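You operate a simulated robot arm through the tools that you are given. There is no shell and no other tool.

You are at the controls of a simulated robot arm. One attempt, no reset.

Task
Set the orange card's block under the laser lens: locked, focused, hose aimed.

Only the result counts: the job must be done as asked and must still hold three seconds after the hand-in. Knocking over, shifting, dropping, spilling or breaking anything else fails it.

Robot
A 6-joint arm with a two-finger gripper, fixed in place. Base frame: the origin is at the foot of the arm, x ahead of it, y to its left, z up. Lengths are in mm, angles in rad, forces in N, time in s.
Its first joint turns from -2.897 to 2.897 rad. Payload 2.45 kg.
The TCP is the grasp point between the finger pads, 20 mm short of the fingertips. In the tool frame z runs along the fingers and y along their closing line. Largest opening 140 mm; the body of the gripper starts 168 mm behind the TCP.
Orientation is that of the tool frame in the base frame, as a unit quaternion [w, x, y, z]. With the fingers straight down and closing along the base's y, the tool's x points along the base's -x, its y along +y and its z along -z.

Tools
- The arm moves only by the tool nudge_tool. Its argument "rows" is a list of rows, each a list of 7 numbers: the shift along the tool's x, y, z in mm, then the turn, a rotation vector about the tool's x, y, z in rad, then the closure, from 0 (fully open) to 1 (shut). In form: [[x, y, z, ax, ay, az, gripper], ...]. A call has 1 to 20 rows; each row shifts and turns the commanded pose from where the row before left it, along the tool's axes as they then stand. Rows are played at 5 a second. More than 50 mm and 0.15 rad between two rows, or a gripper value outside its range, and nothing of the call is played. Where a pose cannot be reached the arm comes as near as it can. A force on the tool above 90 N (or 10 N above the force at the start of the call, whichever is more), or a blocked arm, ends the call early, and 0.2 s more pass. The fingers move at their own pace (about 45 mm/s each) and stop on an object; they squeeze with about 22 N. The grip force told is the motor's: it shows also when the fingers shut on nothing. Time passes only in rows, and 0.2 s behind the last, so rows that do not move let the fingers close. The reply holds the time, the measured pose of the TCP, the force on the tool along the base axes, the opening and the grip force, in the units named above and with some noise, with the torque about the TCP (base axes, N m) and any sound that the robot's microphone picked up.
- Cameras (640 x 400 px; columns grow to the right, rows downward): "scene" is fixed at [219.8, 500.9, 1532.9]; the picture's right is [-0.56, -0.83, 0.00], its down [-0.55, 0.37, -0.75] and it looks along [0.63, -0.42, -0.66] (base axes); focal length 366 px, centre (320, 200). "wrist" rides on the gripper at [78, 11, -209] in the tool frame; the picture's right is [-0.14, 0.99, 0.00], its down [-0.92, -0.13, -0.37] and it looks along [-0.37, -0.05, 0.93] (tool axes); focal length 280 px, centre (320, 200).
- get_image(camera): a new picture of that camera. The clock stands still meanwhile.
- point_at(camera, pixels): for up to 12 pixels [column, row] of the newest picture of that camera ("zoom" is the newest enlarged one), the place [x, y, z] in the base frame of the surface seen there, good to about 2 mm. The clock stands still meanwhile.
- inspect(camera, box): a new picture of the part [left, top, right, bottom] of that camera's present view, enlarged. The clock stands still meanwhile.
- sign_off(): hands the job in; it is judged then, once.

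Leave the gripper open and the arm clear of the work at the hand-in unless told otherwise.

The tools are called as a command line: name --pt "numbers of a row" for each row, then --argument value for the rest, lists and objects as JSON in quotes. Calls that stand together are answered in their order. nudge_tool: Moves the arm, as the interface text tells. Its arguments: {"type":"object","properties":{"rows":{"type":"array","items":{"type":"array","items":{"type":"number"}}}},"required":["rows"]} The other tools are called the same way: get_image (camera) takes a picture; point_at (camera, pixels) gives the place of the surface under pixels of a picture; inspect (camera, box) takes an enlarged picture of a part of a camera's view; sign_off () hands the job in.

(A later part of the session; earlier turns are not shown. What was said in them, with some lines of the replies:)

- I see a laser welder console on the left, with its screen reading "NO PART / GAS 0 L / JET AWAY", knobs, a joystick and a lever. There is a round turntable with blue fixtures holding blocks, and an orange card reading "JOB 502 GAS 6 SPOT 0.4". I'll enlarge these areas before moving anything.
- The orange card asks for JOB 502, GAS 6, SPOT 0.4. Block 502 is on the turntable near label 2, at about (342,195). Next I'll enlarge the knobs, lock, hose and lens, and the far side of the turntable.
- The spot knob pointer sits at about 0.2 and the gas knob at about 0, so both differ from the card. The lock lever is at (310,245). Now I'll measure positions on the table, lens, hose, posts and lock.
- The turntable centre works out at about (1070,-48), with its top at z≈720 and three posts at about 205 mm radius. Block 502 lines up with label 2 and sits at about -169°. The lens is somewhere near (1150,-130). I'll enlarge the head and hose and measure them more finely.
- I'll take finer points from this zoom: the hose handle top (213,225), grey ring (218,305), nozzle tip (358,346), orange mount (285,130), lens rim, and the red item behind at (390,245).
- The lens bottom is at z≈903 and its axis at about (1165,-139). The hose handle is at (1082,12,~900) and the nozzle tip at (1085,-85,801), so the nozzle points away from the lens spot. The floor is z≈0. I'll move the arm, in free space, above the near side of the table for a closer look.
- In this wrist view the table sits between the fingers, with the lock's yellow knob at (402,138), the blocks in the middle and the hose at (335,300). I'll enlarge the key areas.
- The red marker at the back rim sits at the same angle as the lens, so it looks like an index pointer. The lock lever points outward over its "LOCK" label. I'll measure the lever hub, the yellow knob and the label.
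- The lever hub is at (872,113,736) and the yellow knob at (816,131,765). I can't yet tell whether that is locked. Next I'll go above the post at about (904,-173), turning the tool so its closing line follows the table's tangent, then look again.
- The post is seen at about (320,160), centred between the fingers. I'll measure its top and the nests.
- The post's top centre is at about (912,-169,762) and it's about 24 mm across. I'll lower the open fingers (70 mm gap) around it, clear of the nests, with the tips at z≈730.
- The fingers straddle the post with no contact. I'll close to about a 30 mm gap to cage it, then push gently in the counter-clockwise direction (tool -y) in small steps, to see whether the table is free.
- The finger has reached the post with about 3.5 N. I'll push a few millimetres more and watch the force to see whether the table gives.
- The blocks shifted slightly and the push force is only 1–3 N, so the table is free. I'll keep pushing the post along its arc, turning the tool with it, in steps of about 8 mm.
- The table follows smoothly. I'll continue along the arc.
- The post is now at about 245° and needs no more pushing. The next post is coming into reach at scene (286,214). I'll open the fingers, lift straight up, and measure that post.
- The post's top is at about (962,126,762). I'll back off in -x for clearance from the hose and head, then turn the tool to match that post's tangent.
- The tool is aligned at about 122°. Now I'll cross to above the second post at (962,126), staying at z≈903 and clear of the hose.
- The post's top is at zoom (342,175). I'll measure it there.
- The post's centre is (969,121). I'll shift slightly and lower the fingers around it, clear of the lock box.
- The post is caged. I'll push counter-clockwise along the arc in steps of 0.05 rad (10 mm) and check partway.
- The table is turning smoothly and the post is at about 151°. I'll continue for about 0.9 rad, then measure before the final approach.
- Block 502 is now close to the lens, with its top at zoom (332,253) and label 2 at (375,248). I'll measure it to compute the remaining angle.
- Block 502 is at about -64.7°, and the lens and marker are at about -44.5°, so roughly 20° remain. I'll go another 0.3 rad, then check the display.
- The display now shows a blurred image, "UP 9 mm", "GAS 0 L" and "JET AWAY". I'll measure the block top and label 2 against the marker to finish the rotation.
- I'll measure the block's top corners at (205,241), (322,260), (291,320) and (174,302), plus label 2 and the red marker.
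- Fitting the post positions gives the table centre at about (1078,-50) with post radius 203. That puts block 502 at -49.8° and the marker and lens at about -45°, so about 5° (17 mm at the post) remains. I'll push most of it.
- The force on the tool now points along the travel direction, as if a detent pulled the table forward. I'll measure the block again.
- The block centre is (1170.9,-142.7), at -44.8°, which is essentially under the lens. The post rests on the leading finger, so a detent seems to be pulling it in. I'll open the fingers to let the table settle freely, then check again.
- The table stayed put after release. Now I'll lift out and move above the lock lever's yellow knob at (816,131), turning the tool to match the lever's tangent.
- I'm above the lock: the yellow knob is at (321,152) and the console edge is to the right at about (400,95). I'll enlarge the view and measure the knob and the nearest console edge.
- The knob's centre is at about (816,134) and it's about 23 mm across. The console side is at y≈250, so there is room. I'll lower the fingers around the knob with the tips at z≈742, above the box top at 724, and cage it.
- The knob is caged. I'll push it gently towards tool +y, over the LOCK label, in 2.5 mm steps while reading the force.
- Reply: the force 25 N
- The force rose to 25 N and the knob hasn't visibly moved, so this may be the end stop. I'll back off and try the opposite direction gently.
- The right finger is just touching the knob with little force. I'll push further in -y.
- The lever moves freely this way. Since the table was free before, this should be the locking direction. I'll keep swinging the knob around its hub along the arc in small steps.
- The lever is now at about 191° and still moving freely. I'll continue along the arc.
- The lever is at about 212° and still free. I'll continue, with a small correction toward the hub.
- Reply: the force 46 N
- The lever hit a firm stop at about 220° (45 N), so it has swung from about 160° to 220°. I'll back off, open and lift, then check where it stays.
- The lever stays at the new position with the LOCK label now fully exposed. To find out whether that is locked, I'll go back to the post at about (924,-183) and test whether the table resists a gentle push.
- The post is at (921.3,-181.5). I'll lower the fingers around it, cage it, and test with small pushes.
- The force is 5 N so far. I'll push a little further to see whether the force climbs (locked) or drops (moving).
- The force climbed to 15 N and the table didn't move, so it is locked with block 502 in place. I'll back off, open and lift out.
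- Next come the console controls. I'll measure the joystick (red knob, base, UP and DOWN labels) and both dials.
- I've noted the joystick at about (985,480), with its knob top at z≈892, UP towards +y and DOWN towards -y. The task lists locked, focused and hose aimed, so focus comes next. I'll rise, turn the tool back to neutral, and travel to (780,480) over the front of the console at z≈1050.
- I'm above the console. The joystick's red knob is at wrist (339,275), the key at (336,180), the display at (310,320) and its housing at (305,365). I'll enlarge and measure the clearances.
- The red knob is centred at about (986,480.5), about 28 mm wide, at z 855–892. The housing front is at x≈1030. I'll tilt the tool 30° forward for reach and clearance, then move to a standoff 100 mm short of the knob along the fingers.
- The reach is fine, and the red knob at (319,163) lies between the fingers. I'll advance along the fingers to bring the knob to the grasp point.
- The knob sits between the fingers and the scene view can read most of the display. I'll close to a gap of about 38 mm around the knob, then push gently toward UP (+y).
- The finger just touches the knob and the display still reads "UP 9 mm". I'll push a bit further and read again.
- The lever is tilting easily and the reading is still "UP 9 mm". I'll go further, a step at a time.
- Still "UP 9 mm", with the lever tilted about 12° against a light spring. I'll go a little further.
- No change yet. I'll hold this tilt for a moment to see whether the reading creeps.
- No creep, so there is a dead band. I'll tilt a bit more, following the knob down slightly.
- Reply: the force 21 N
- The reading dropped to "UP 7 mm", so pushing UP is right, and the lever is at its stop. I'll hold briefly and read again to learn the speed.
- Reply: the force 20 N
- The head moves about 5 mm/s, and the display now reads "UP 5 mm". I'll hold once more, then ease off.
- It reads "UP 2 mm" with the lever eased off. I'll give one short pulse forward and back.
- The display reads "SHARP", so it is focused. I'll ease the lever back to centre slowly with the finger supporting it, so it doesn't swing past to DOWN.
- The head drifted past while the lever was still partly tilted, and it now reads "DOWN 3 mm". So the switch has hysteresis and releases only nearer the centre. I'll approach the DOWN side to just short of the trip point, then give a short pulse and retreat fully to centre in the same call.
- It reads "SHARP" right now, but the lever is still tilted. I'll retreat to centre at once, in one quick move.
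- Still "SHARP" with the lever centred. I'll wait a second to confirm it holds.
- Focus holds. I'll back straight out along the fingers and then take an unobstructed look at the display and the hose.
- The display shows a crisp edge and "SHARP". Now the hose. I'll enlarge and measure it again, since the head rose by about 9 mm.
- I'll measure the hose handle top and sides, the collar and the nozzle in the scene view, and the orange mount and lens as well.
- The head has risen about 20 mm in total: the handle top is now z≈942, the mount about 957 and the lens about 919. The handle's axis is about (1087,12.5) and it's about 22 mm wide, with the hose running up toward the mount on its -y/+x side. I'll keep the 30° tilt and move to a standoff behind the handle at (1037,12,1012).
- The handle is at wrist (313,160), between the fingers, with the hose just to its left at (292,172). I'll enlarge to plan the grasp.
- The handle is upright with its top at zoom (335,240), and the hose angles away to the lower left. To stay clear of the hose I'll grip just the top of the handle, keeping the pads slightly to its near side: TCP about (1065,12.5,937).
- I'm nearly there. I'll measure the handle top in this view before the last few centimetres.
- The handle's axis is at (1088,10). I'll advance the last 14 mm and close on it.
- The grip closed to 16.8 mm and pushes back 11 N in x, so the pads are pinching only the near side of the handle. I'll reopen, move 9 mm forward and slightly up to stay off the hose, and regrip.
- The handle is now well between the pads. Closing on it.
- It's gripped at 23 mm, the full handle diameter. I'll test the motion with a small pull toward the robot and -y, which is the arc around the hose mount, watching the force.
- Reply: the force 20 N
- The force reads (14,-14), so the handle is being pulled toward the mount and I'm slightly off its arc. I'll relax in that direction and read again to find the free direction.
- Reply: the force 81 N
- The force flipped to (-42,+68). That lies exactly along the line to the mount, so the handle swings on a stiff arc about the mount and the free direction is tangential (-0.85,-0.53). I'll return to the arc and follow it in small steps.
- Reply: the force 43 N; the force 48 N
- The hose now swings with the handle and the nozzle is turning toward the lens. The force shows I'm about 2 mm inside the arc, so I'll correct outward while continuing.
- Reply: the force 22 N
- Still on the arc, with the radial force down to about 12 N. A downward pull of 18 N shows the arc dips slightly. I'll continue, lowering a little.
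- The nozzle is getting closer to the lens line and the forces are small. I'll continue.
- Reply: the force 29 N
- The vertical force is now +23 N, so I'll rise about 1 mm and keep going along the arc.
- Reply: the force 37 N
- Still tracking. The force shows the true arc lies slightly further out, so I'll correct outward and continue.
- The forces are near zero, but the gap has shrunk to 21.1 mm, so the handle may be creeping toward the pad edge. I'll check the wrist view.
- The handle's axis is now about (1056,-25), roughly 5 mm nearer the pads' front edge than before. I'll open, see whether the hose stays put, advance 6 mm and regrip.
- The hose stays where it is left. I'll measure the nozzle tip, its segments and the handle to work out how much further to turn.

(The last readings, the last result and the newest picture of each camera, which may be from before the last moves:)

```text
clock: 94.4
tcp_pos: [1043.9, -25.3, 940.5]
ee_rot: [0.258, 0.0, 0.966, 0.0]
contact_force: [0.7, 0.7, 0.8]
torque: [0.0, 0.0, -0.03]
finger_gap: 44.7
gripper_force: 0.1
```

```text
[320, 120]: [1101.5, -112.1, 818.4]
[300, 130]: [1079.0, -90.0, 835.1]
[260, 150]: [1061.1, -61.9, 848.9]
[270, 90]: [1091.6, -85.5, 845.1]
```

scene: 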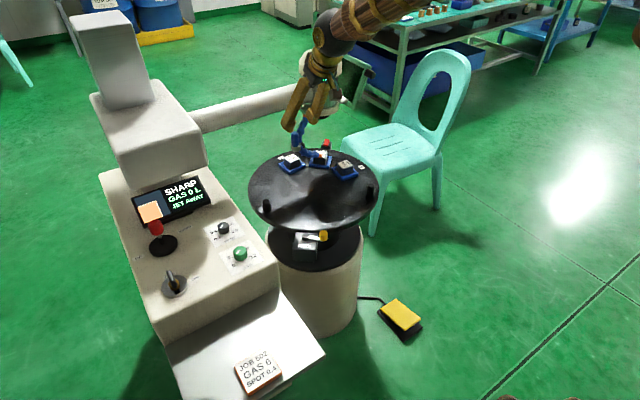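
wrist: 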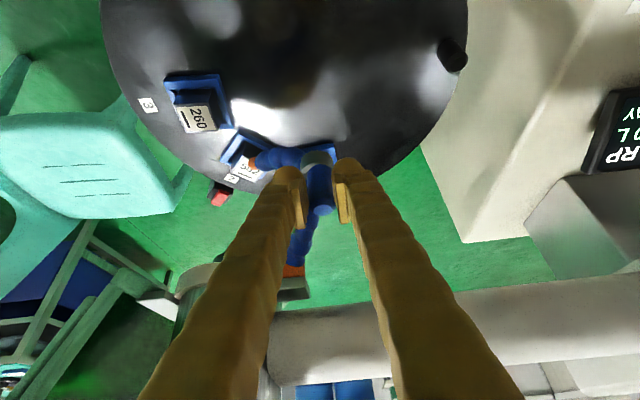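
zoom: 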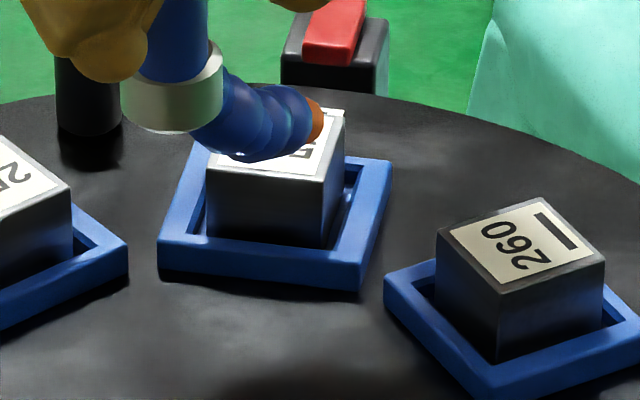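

The nozzle now points at about -44° azimuth from (1101,-112,818), and the spot at (1171,-142) needs roughly 20° more. The remaining arc is mostly in -y, so a loose cage with the +y finger pushing will do. I'll close to about 28 mm and push on, checking the display.

nudge_tool --pt "0 0 0 0 0 0 0.76" --pt "0 0 0 0 0 0 0.8" --pt "0 0 0 0 0 0 0.8" --pt "0 0 0 0 0 0 0.8"

nudge_tool --pt "1 -3 -0.6 0 0 0 0.8" --pt "1 -3 -0.6 0 0 0 0.8" --pt "1 -3 -0.6 0 0 0 0.8" --pt "0 0 0 0 0 0 0.8"

inspect --camera "scene" --box '[120, 160, 220, 230]'

inspect --camera "wrist" --box '[210, 120, 390, 260]'

```text
clock: 95.4
tcp_pos: [1043.2, -25.2, 941.7]
ee_rot: [0.259, -0.001, 0.966, 0.001]
contact_force: [0.1, 0.8, 0.1]
torque: [0.02, -0.01, 0.02]
finger_gap: 28.0
gripper_force: 0.1
```

```text
clock: 96.4
tcp_pos: [1040.7, -34.8, 941.2]
ee_rot: [0.259, -0.001, 0.966, 0.0]
contact_force: [-0.5, 1.2, 0.8]
torque: [0.04, 0.02, 0.01]
finger_gap: 28.5
gripper_force: 0.8
```

```text
5.71 times, centred on (170, 195) of scene
```

zoom: 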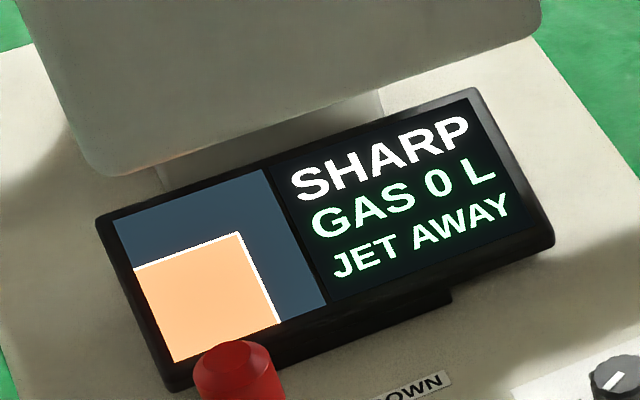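

```text
2.86 times, centred on (300, 190) of wrist
```

zoom: 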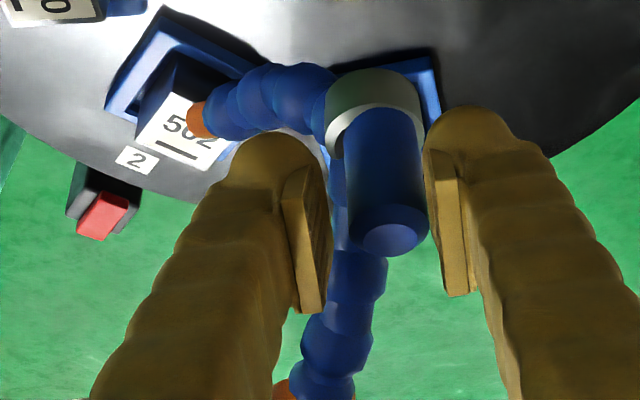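

The push needs only about 1 N this way. I'll continue in small steps, watching for the display to change from "JET AWAY".

nudge_tool --pt "0.7 -3 -0.4 0 0 0 0.8" --pt "0.7 -3 -0.4 0 0 0 0.8" --pt "0 0 0 0 0 0 0.8"

inspect --camera "scene" --box '[120, 160, 220, 230]'

nudge_tool --pt "0.6 -3 -0.35 0 0 0 0.8" --pt "0 0 0 0 0 0 0.8"

inspect --camera "scene" --box '[120, 160, 220, 230]'

```text
clock: 97.2
tcp_pos: [1038.5, -40.0, 941.3]
ee_rot: [0.259, 0.0, 0.966, -0.001]
contact_force: [-0.2, 1.1, 0.6]
torque: [0.01, -0.02, 0.0]
finger_gap: 28.6
gripper_force: 0.6
```

```text
5.71 times, centred on (170, 195) of scene
```

zoom: 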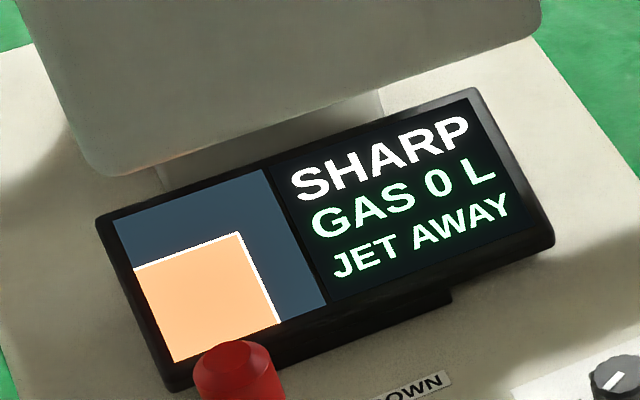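

```text
clock: 97.8
tcp_pos: [1037.2, -43.8, 941.6]
ee_rot: [0.259, -0.001, 0.966, 0.0]
contact_force: [-0.2, 0.2, 0.4]
torque: [0.01, -0.03, 0.01]
finger_gap: 28.5
gripper_force: 0.5
```

```text
5.71 times, centred on (170, 195) of scene
```

zoom: 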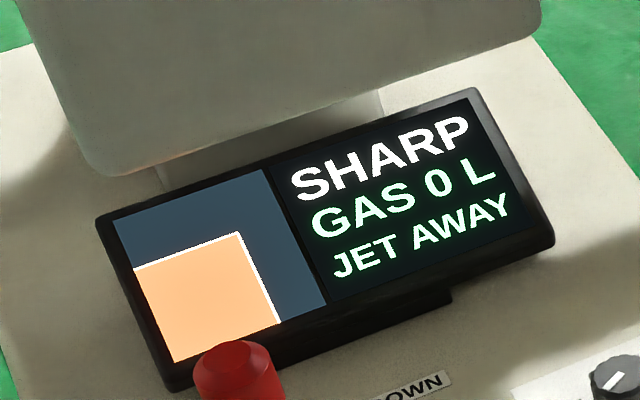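

nudge_tool --pt "0.5 -3 -0.3 0 0 0 0.8" --pt "0 0 0 0 0 0 0.8"

inspect --camera "scene" --box '[120, 160, 220, 230]'

nudge_tool --pt "0.4 -3 -0.25 0 0 0 0.8" --pt "0 0 0 0 0 0 0.8"

inspect --camera "scene" --box '[120, 160, 220, 230]'

```text
clock: 98.4
tcp_pos: [1037.1, -45.0, 942.4]
ee_rot: [0.259, 0.001, 0.966, 0.0]
contact_force: [-1.0, -0.2, 0.6]
torque: [0.03, -0.02, 0.02]
finger_gap: 28.6
gripper_force: 0.3
```

```text
5.71 times, centred on (170, 195) of scene
```

zoom: 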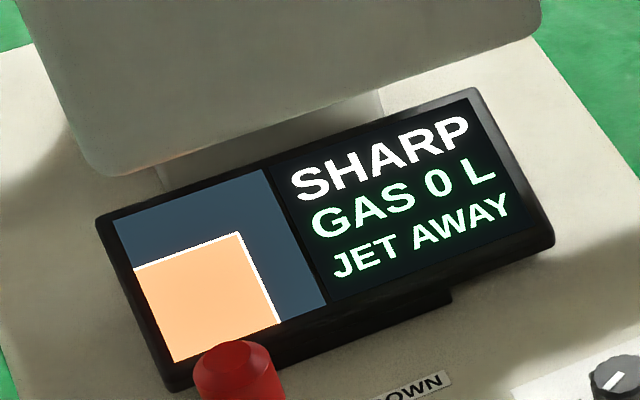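

```text
clock: 99.0
tcp_pos: [1035.9, -49.7, 940.8]
ee_rot: [0.258, 0.0, 0.966, 0.0]
contact_force: [-0.1, 0.4, -0.3]
torque: [-0.01, -0.01, -0.01]
finger_gap: 28.4
gripper_force: 0.4
```

```text
5.71 times, centred on (170, 195) of scene
```

zoom: 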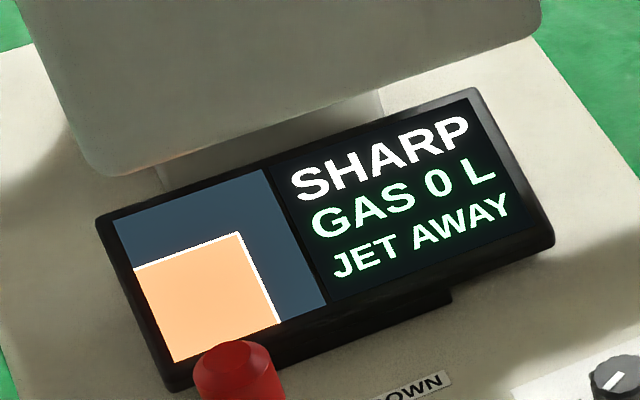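

Still "JET AWAY". I'll look at the nozzle's present aim and measure it.

inspect --camera "wrist" --box '[210, 110, 370, 240]'

inspect --camera "scene" --box '[290, 110, 350, 180]'

```text
3.08 times, centred on (290, 175) of wrist
```

zoom: 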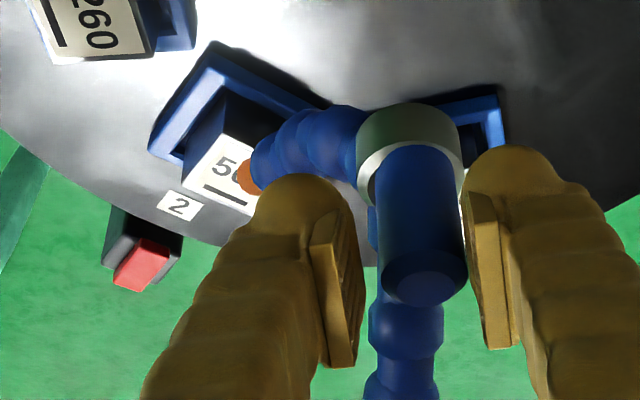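

```text
5.71 times, centred on (320, 145) of scene
```

zoom: 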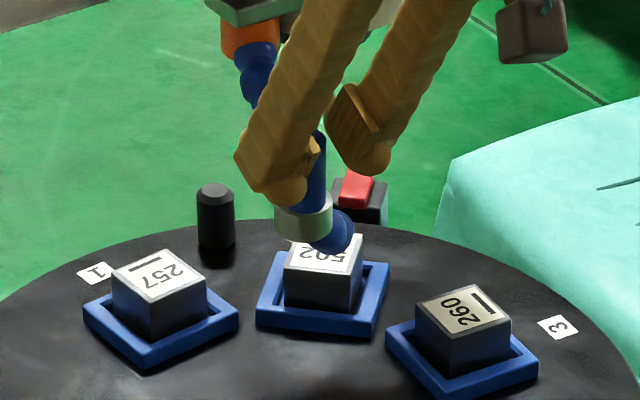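

inspect --camera "wrist" --box '[210, 110, 370, 240]'

point_at --camera "zoom" --pixels '[[246, 178], [258, 172], [270, 165], [288, 150], [310, 140], [345, 135], [430, 285], [415, 200], [400, 340], [225, 175], [195, 170], [240, 205]]'

```text
3.08 times, centred on (290, 175) of wrist
```

zoom: 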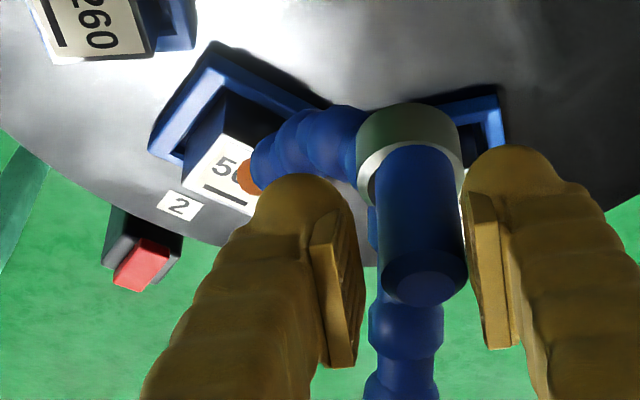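

```text
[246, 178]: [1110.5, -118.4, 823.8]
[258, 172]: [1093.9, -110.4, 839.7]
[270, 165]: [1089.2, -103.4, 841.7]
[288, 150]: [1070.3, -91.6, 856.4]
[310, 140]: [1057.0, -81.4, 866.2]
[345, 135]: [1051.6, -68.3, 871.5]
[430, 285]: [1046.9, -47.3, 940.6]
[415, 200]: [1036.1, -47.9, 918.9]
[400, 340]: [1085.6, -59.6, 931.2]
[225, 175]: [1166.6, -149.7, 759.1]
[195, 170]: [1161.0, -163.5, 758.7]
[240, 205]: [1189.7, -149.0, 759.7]
```

The nozzle tip is at (1110,-118,824), with azimuth about -35°. By the geometry it still needs roughly 11° more, about 16 mm of handle travel in -y. I'll continue in 3 mm steps and watch the display.

nudge_tool --pt "0.2 -3 -0.1 0 0 0 0.8" --pt "0.2 -2 -0.1 0 0 0 0.8" --pt "0 0 0 0 0 0 0.8"

inspect --camera "scene" --box '[120, 160, 220, 230]'

nudge_tool --pt "0.2 -3 -0.1 0 0 0 0.8" --pt "0 0 0 0 0 0 0.8"

inspect --camera "scene" --box '[120, 160, 220, 230]'

```text
clock: 99.8
tcp_pos: [1036.0, -54.9, 939.9]
ee_rot: [0.258, 0.0, 0.966, 0.001]
contact_force: [-0.8, -0.5, -0.2]
torque: [-0.01, -0.02, 0.0]
finger_gap: 28.3
gripper_force: 0.4
```

```text
5.71 times, centred on (170, 195) of scene
```

zoom: 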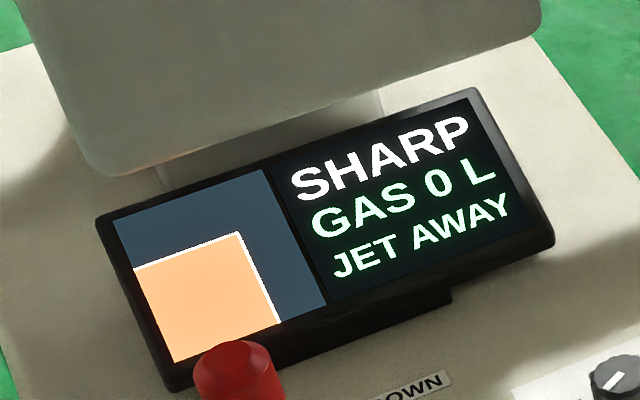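

```text
clock: 100.4
tcp_pos: [1035.9, -57.7, 941.7]
ee_rot: [0.259, -0.001, 0.966, 0.0]
contact_force: [-0.5, 0.1, -0.1]
torque: [0.03, -0.02, 0.04]
finger_gap: 28.1
gripper_force: 0.5
```

```text
5.71 times, centred on (170, 195) of scene
```

zoom: 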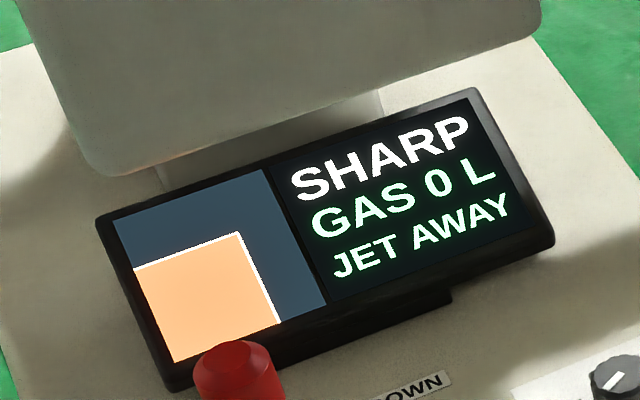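

nudge_tool --pt "0 -3 0 0 0 0 0.8" --pt "0 0 0 0 0 0 0.8"

inspect --camera "scene" --box '[120, 160, 220, 230]'

nudge_tool --pt "0 -3 0 0 0 0 0.8" --pt "0 0 0 0 0 0 0.8"

inspect --camera "scene" --box '[120, 160, 220, 230]'

```text
clock: 101.0
tcp_pos: [1037.2, -61.1, 940.2]
ee_rot: [0.259, -0.001, 0.966, 0.0]
contact_force: [-0.5, 0.8, 0.0]
torque: [-0.04, 0.0, 0.03]
finger_gap: 28.6
gripper_force: 0.4
```

```text
5.71 times, centred on (170, 195) of scene
```

zoom: 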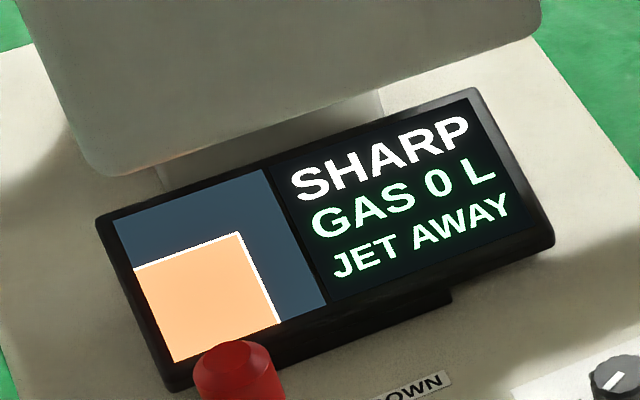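

```text
clock: 101.6
tcp_pos: [1035.3, -63.7, 941.4]
ee_rot: [0.259, 0.0, 0.966, 0.0]
contact_force: [-1.2, 0.6, 0.2]
torque: [0.02, 0.04, 0.04]
finger_gap: 28.5
gripper_force: 0.2
```

```text
5.71 times, centred on (170, 195) of scene
```

zoom: 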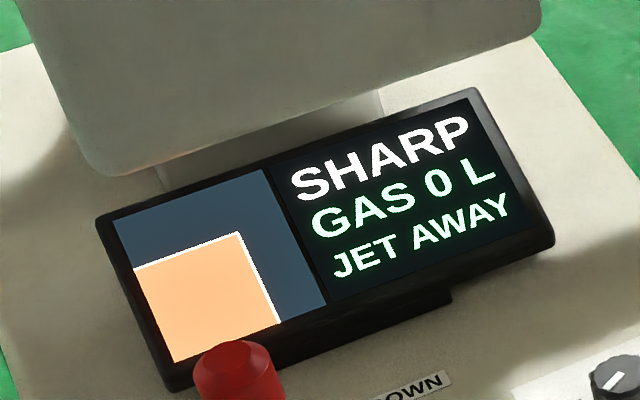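

Still "JET AWAY". I'll measure the nozzle's axis again from both cameras.

inspect --camera "wrist" --box '[190, 90, 370, 240]'

point_at --camera "zoom" --pixels '[[252, 180], [262, 176], [272, 172], [290, 160], [315, 150], [345, 145], [420, 290], [410, 200], [230, 180], [205, 175]]'

get_image --camera "scene"

```text
2.67 times, centred on (280, 165) of wrist
```

zoom: 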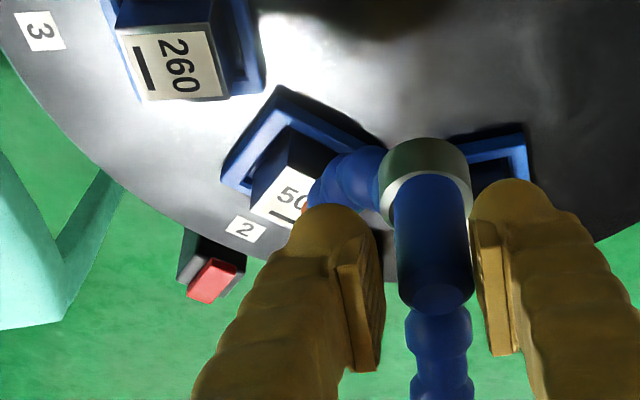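

```text
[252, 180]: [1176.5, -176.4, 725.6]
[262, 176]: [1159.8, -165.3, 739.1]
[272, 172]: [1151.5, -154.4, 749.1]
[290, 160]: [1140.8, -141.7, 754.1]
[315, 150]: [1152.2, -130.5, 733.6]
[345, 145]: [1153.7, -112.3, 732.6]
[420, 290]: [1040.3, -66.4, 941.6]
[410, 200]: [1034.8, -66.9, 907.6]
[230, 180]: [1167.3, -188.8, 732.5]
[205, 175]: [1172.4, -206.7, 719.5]
```

```text
taken
```

scene: 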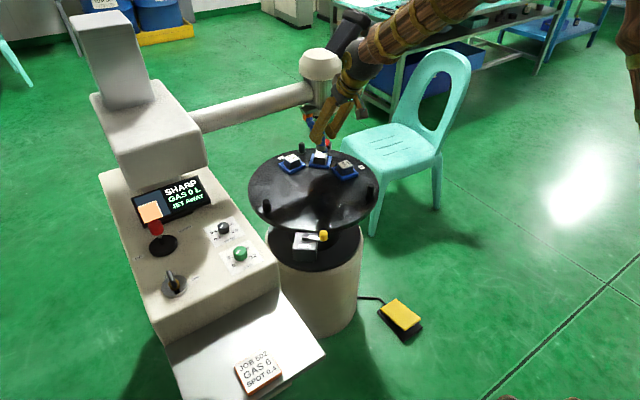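

The handle is at about 179° around the mount, near the estimated aim. I'll continue in 2 mm steps and check the display after each.

nudge_tool --pt "0 -2 0 0 0 0 0.8" --pt "0 0 0 0 0 0 0.8"

inspect --camera "scene" --box '[150, 170, 220, 215]'

nudge_tool --pt "-0.1 -2 0.1 0 0 0 0.8" --pt "0 0 0 0 0 0 0.8"

inspect --camera "scene" --box '[150, 170, 220, 215]'

nudge_tool --pt "-0.1 -2 0.1 0 0 0 0.8" --pt "0 0 0 0 0 0 0.8"

inspect --camera "scene" --box '[150, 170, 220, 215]'

```text
clock: 102.2
tcp_pos: [1033.8, -65.2, 941.3]
ee_rot: [0.259, -0.001, 0.966, 0.001]
contact_force: [-0.4, 0.7, -0.3]
torque: [0.03, -0.01, -0.01]
finger_gap: 28.3
gripper_force: 0.2
```

```text
8.89 times, centred on (185, 192) of scene
```

zoom: 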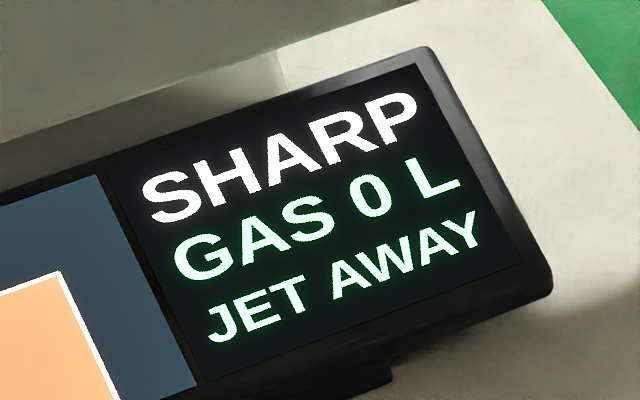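

```text
clock: 102.8
tcp_pos: [1035.8, -67.5, 941.3]
ee_rot: [0.259, 0.0, 0.966, 0.0]
contact_force: [0.0, -0.1, -0.9]
torque: [0.0, -0.01, 0.02]
finger_gap: 28.5
gripper_force: 1.0
```

```text
8.89 times, centred on (185, 192) of scene
```

zoom: 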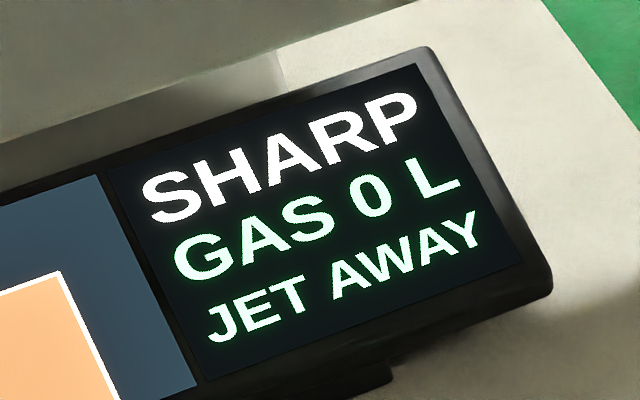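

```text
clock: 103.4
tcp_pos: [1036.4, -69.6, 942.6]
ee_rot: [0.259, 0.0, 0.966, 0.0]
contact_force: [-1.1, 0.0, 1.2]
torque: [0.0, 0.01, 0.01]
finger_gap: 28.1
gripper_force: 0.6
```

```text
8.89 times, centred on (185, 192) of scene
```

zoom: 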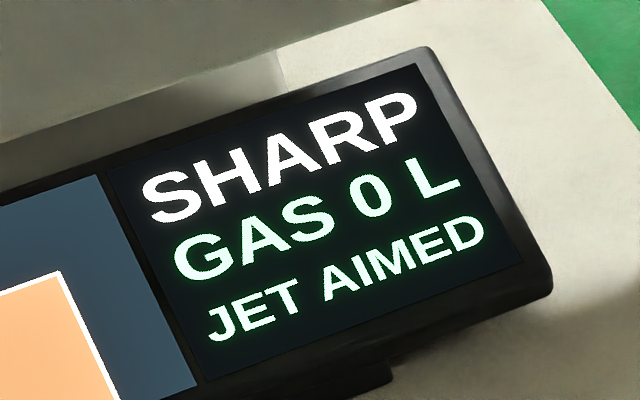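

The display now reads "JET AIMED". I've only just entered the window, so I'll go 2–3 mm further to get off its edge, confirming as I go.

nudge_tool --pt "-0.2 -2 0.1 0 0 0 0.8" --pt "0 0 0 0 0 0 0.8"

inspect --camera "scene" --box '[150, 170, 220, 215]'

nudge_tool --pt "-0.2 -1.5 0.1 0 0 0 0.8" --pt "0 0 0 0 0 0 0.8"

inspect --camera "scene" --box '[150, 170, 220, 215]'

```text
clock: 104.0
tcp_pos: [1036.1, -71.2, 941.1]
ee_rot: [0.259, -0.001, 0.966, 0.0]
contact_force: [-0.6, 1.4, 0.0]
torque: [-0.01, 0.02, -0.02]
finger_gap: 28.4
gripper_force: 0.3
```

```text
8.89 times, centred on (185, 192) of scene
```

zoom: 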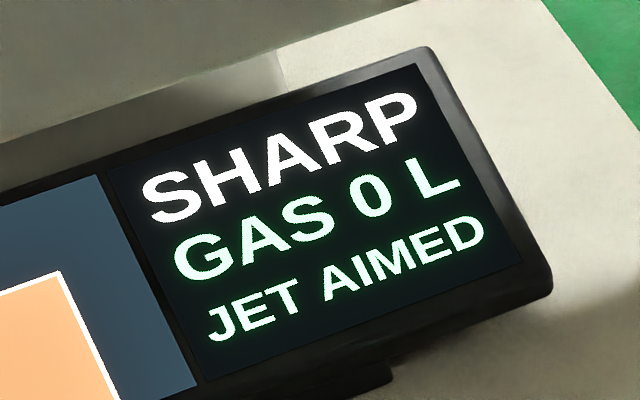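

```text
clock: 104.6
tcp_pos: [1035.5, -72.2, 941.7]
ee_rot: [0.26, -0.001, 0.966, 0.001]
contact_force: [-0.7, -0.3, -0.7]
torque: [-0.01, -0.04, 0.03]
finger_gap: 28.3
gripper_force: 0.1
```

```text
8.89 times, centred on (185, 192) of scene
```

zoom: 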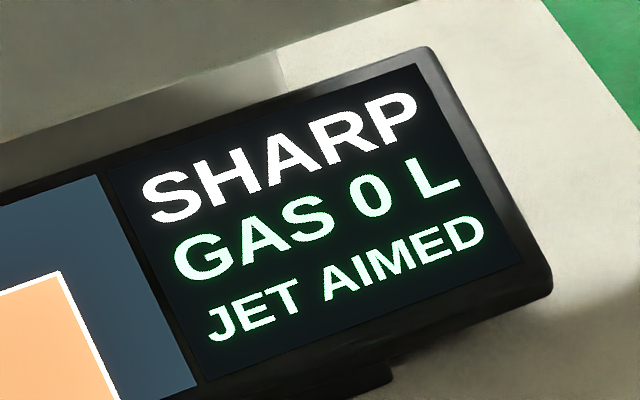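

Still aimed. I'll take one more 1.5 mm step for margin, then open and let go.

nudge_tool --pt "-0.2 -1.5 0.1 0 0 0 0.8" --pt "0 0 0 0 0 0 0.8"

inspect --camera "scene" --box '[150, 170, 220, 215]'

inspect --camera "wrist" --box '[210, 110, 390, 250]'

```text
clock: 105.2
tcp_pos: [1037.4, -74.7, 942.0]
ee_rot: [0.258, -0.001, 0.966, 0.001]
contact_force: [0.1, 0.6, -0.5]
torque: [0.01, 0.0, 0.0]
finger_gap: 28.5
gripper_force: 0.4
```

```text
8.89 times, centred on (185, 192) of scene
```

zoom: 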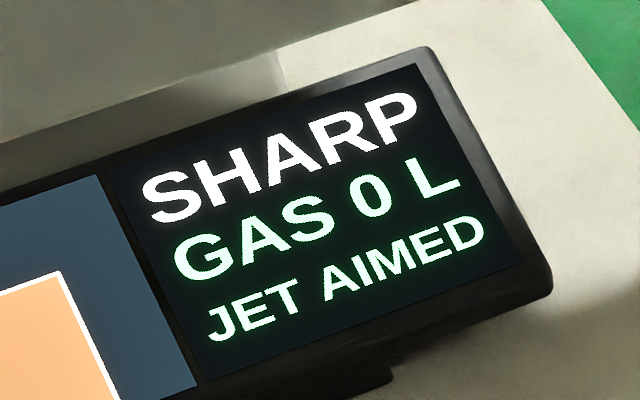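

```text
2.86 times, centred on (300, 180) of wrist
```

zoom: 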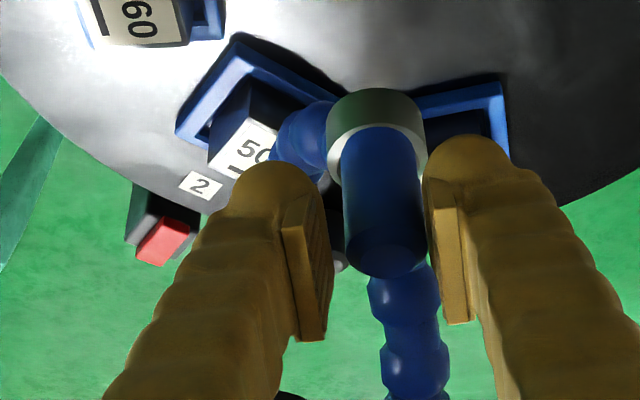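

"JET AIMED" and "SHARP" both show. I'll open the fingers and back straight out along them, then check the display and the whole setup.

nudge_tool --pt "0 0 0 0 0 0 0.72" --pt "0 1 0 0 0 0 0.64" --pt "0 1 0 0 0 0 0.6" --pt "0 0 0 0 0 0 0.6" --pt "0 0 -15 0 0 0 0.6" --pt "0 0 -25 0 0 0 0.6" --pt "0 0 -40 0 0 0 0.6" --pt "0 0 -40 0 0 0 0.6" --pt "0 0 -40 0 0 0 0.5" --pt "0 0 0 0 0 0 0.5"

get_image --camera "scene"

inspect --camera "scene" --box '[120, 160, 220, 230]'

get_image --camera "wrist"

```text
clock: 107.4
tcp_pos: [957.7, -70.6, 1079.6]
ee_rot: [0.259, -0.001, 0.966, 0.0]
contact_force: [0.1, -0.1, 0.1]
torque: [0.01, -0.01, -0.03]
finger_gap: 70.3
gripper_force: 0.1
```

```text
taken
```

scene: 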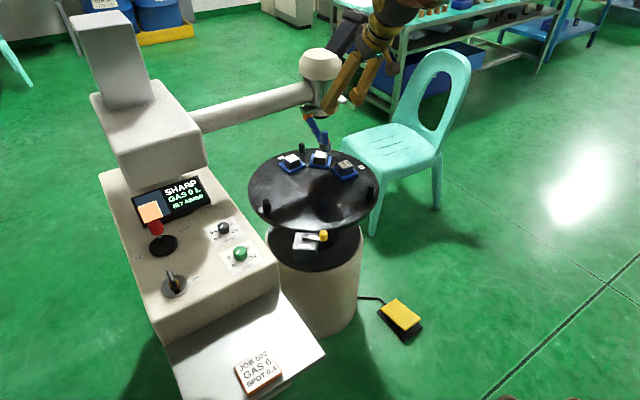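

```text
5.71 times, centred on (170, 195) of scene
```

zoom: 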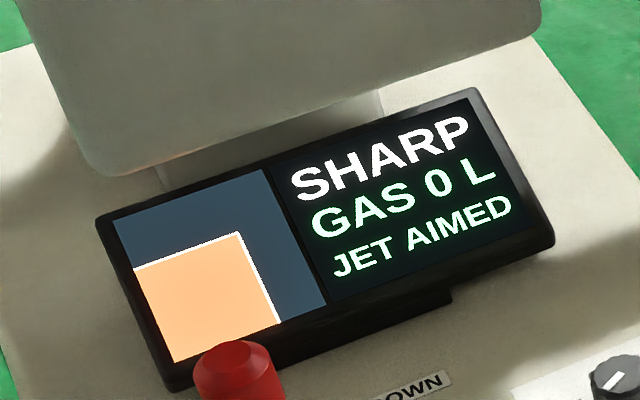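

```text
taken
```

wrist: 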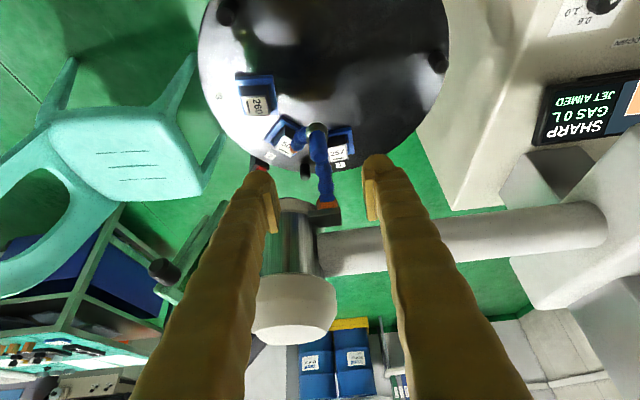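

After release the display still shows "SHARP" and "JET AIMED". The request lists only the block under the lens, locked, focused and hose aimed, so I'll leave the gas and spot dials, the key and the pedal alone. Now I'll retreat clear of the work, straighten the tool and open the gripper.

nudge_tool --pt "36 -18 -21 0 0 0 0.4" --pt "36 -18 -21 0 0 0 0.3" --pt "36 -18 -21 0 0 0 0.2" --pt "36 -18 -21 0 0 0 0.1" --pt "36 -18 -21 0 0 0 0" --pt "36 -18 -21 0 0 0 0" --pt "0 0 0 0 0.131 0 0" --pt "0 0 0 0 0.131 0 0" --pt "0 0 0 0 0.131 0 0" --pt "0 0 0 0 0.131 0 0" --pt "0 0 0 0 0 0 0" --pt "0 0 0 0 0 0 0"

get_image --camera "scene"

inspect --camera "scene" --box '[120, 160, 220, 230]'

inspect --camera "scene" --box '[240, 90, 400, 270]'

get_image --camera "wrist"

```text
clock: 110.0
tcp_pos: [706.1, -179.5, 1082.4]
ee_rot: [-0.001, -0.001, 1.0, 0.0]
contact_force: [0.2, -0.7, 0.7]
torque: [-0.01, 0.0, 0.02]
finger_gap: 140.0
gripper_force: 0.0
```

```text
taken
```

scene: 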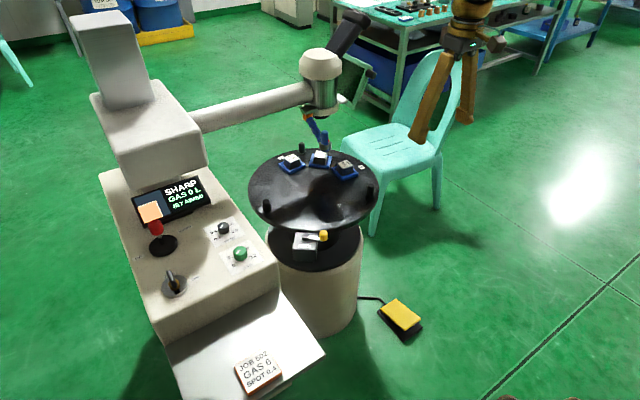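

```text
5.71 times, centred on (170, 195) of scene
```

zoom: 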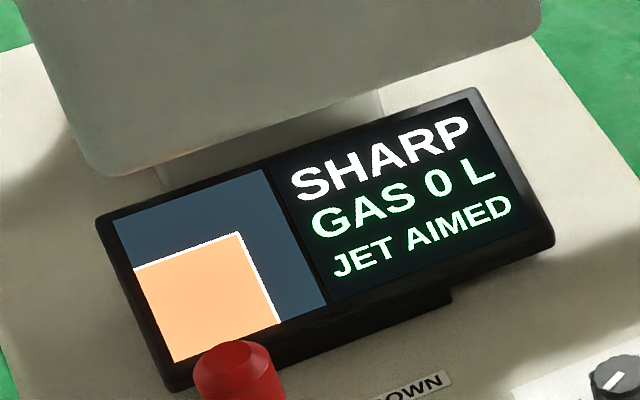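

```text
2.22 times, centred on (320, 180) of scene
```

zoom: 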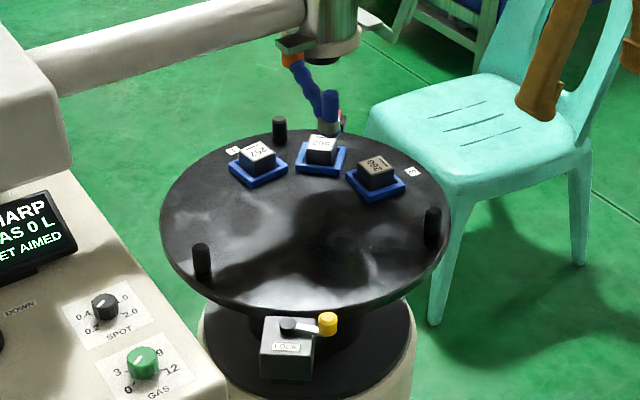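

```text
taken
```

wrist: 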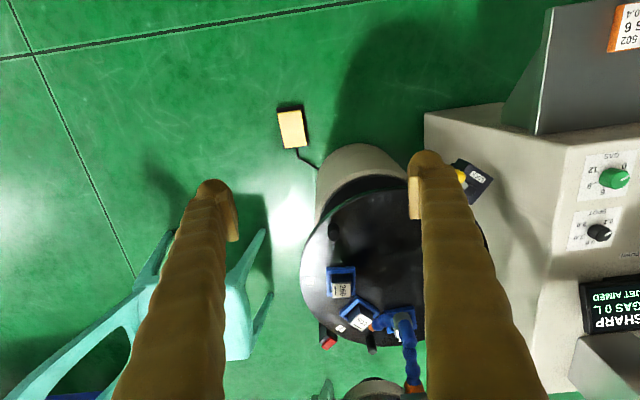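

Everything holds with the arm clear and the gripper fully open:
- **Display:** it reads "SHARP" and "JET AIMED".
- **Block and lock:** block 502 is under the lens, and the lock lever is in the locked position I tested.
- **Left alone:** the dials, key, pedal, card and the other blocks are as they were.

I'm handing in.

sign_off

```text
The job is handed in.
```

I set block 502 (the orange card's job) under the laser lens and handed the job in. The hand-in didn't return a verdict, so the points below are what I saw before it.

- **Block:** I turned the table until 502 lined up with the lens, to within about half a degree by my measurements.
- **Locked:** The lock lever is at its end stop, and the table didn't move when I pushed on it with about 15 N.
- **Focused:** I raised the laser head until the display read "SHARP". It still did with the joystick centred and the arm away.
- **Hose aimed:** I swung the nozzle until the display read "JET AIMED". I then moved it a few millimetres further so it wasn't on the edge, and it stayed aimed after release.

The card also lists GAS 6 and SPOT 0.4. You asked only for locked, focused and hose aimed, so I left both dials at their starting positions, about 0 for gas and 0.2 for spot. They need setting before the job is run.

I didn't touch the key or the pedal. The gripper is open and the arm is clear of the work.
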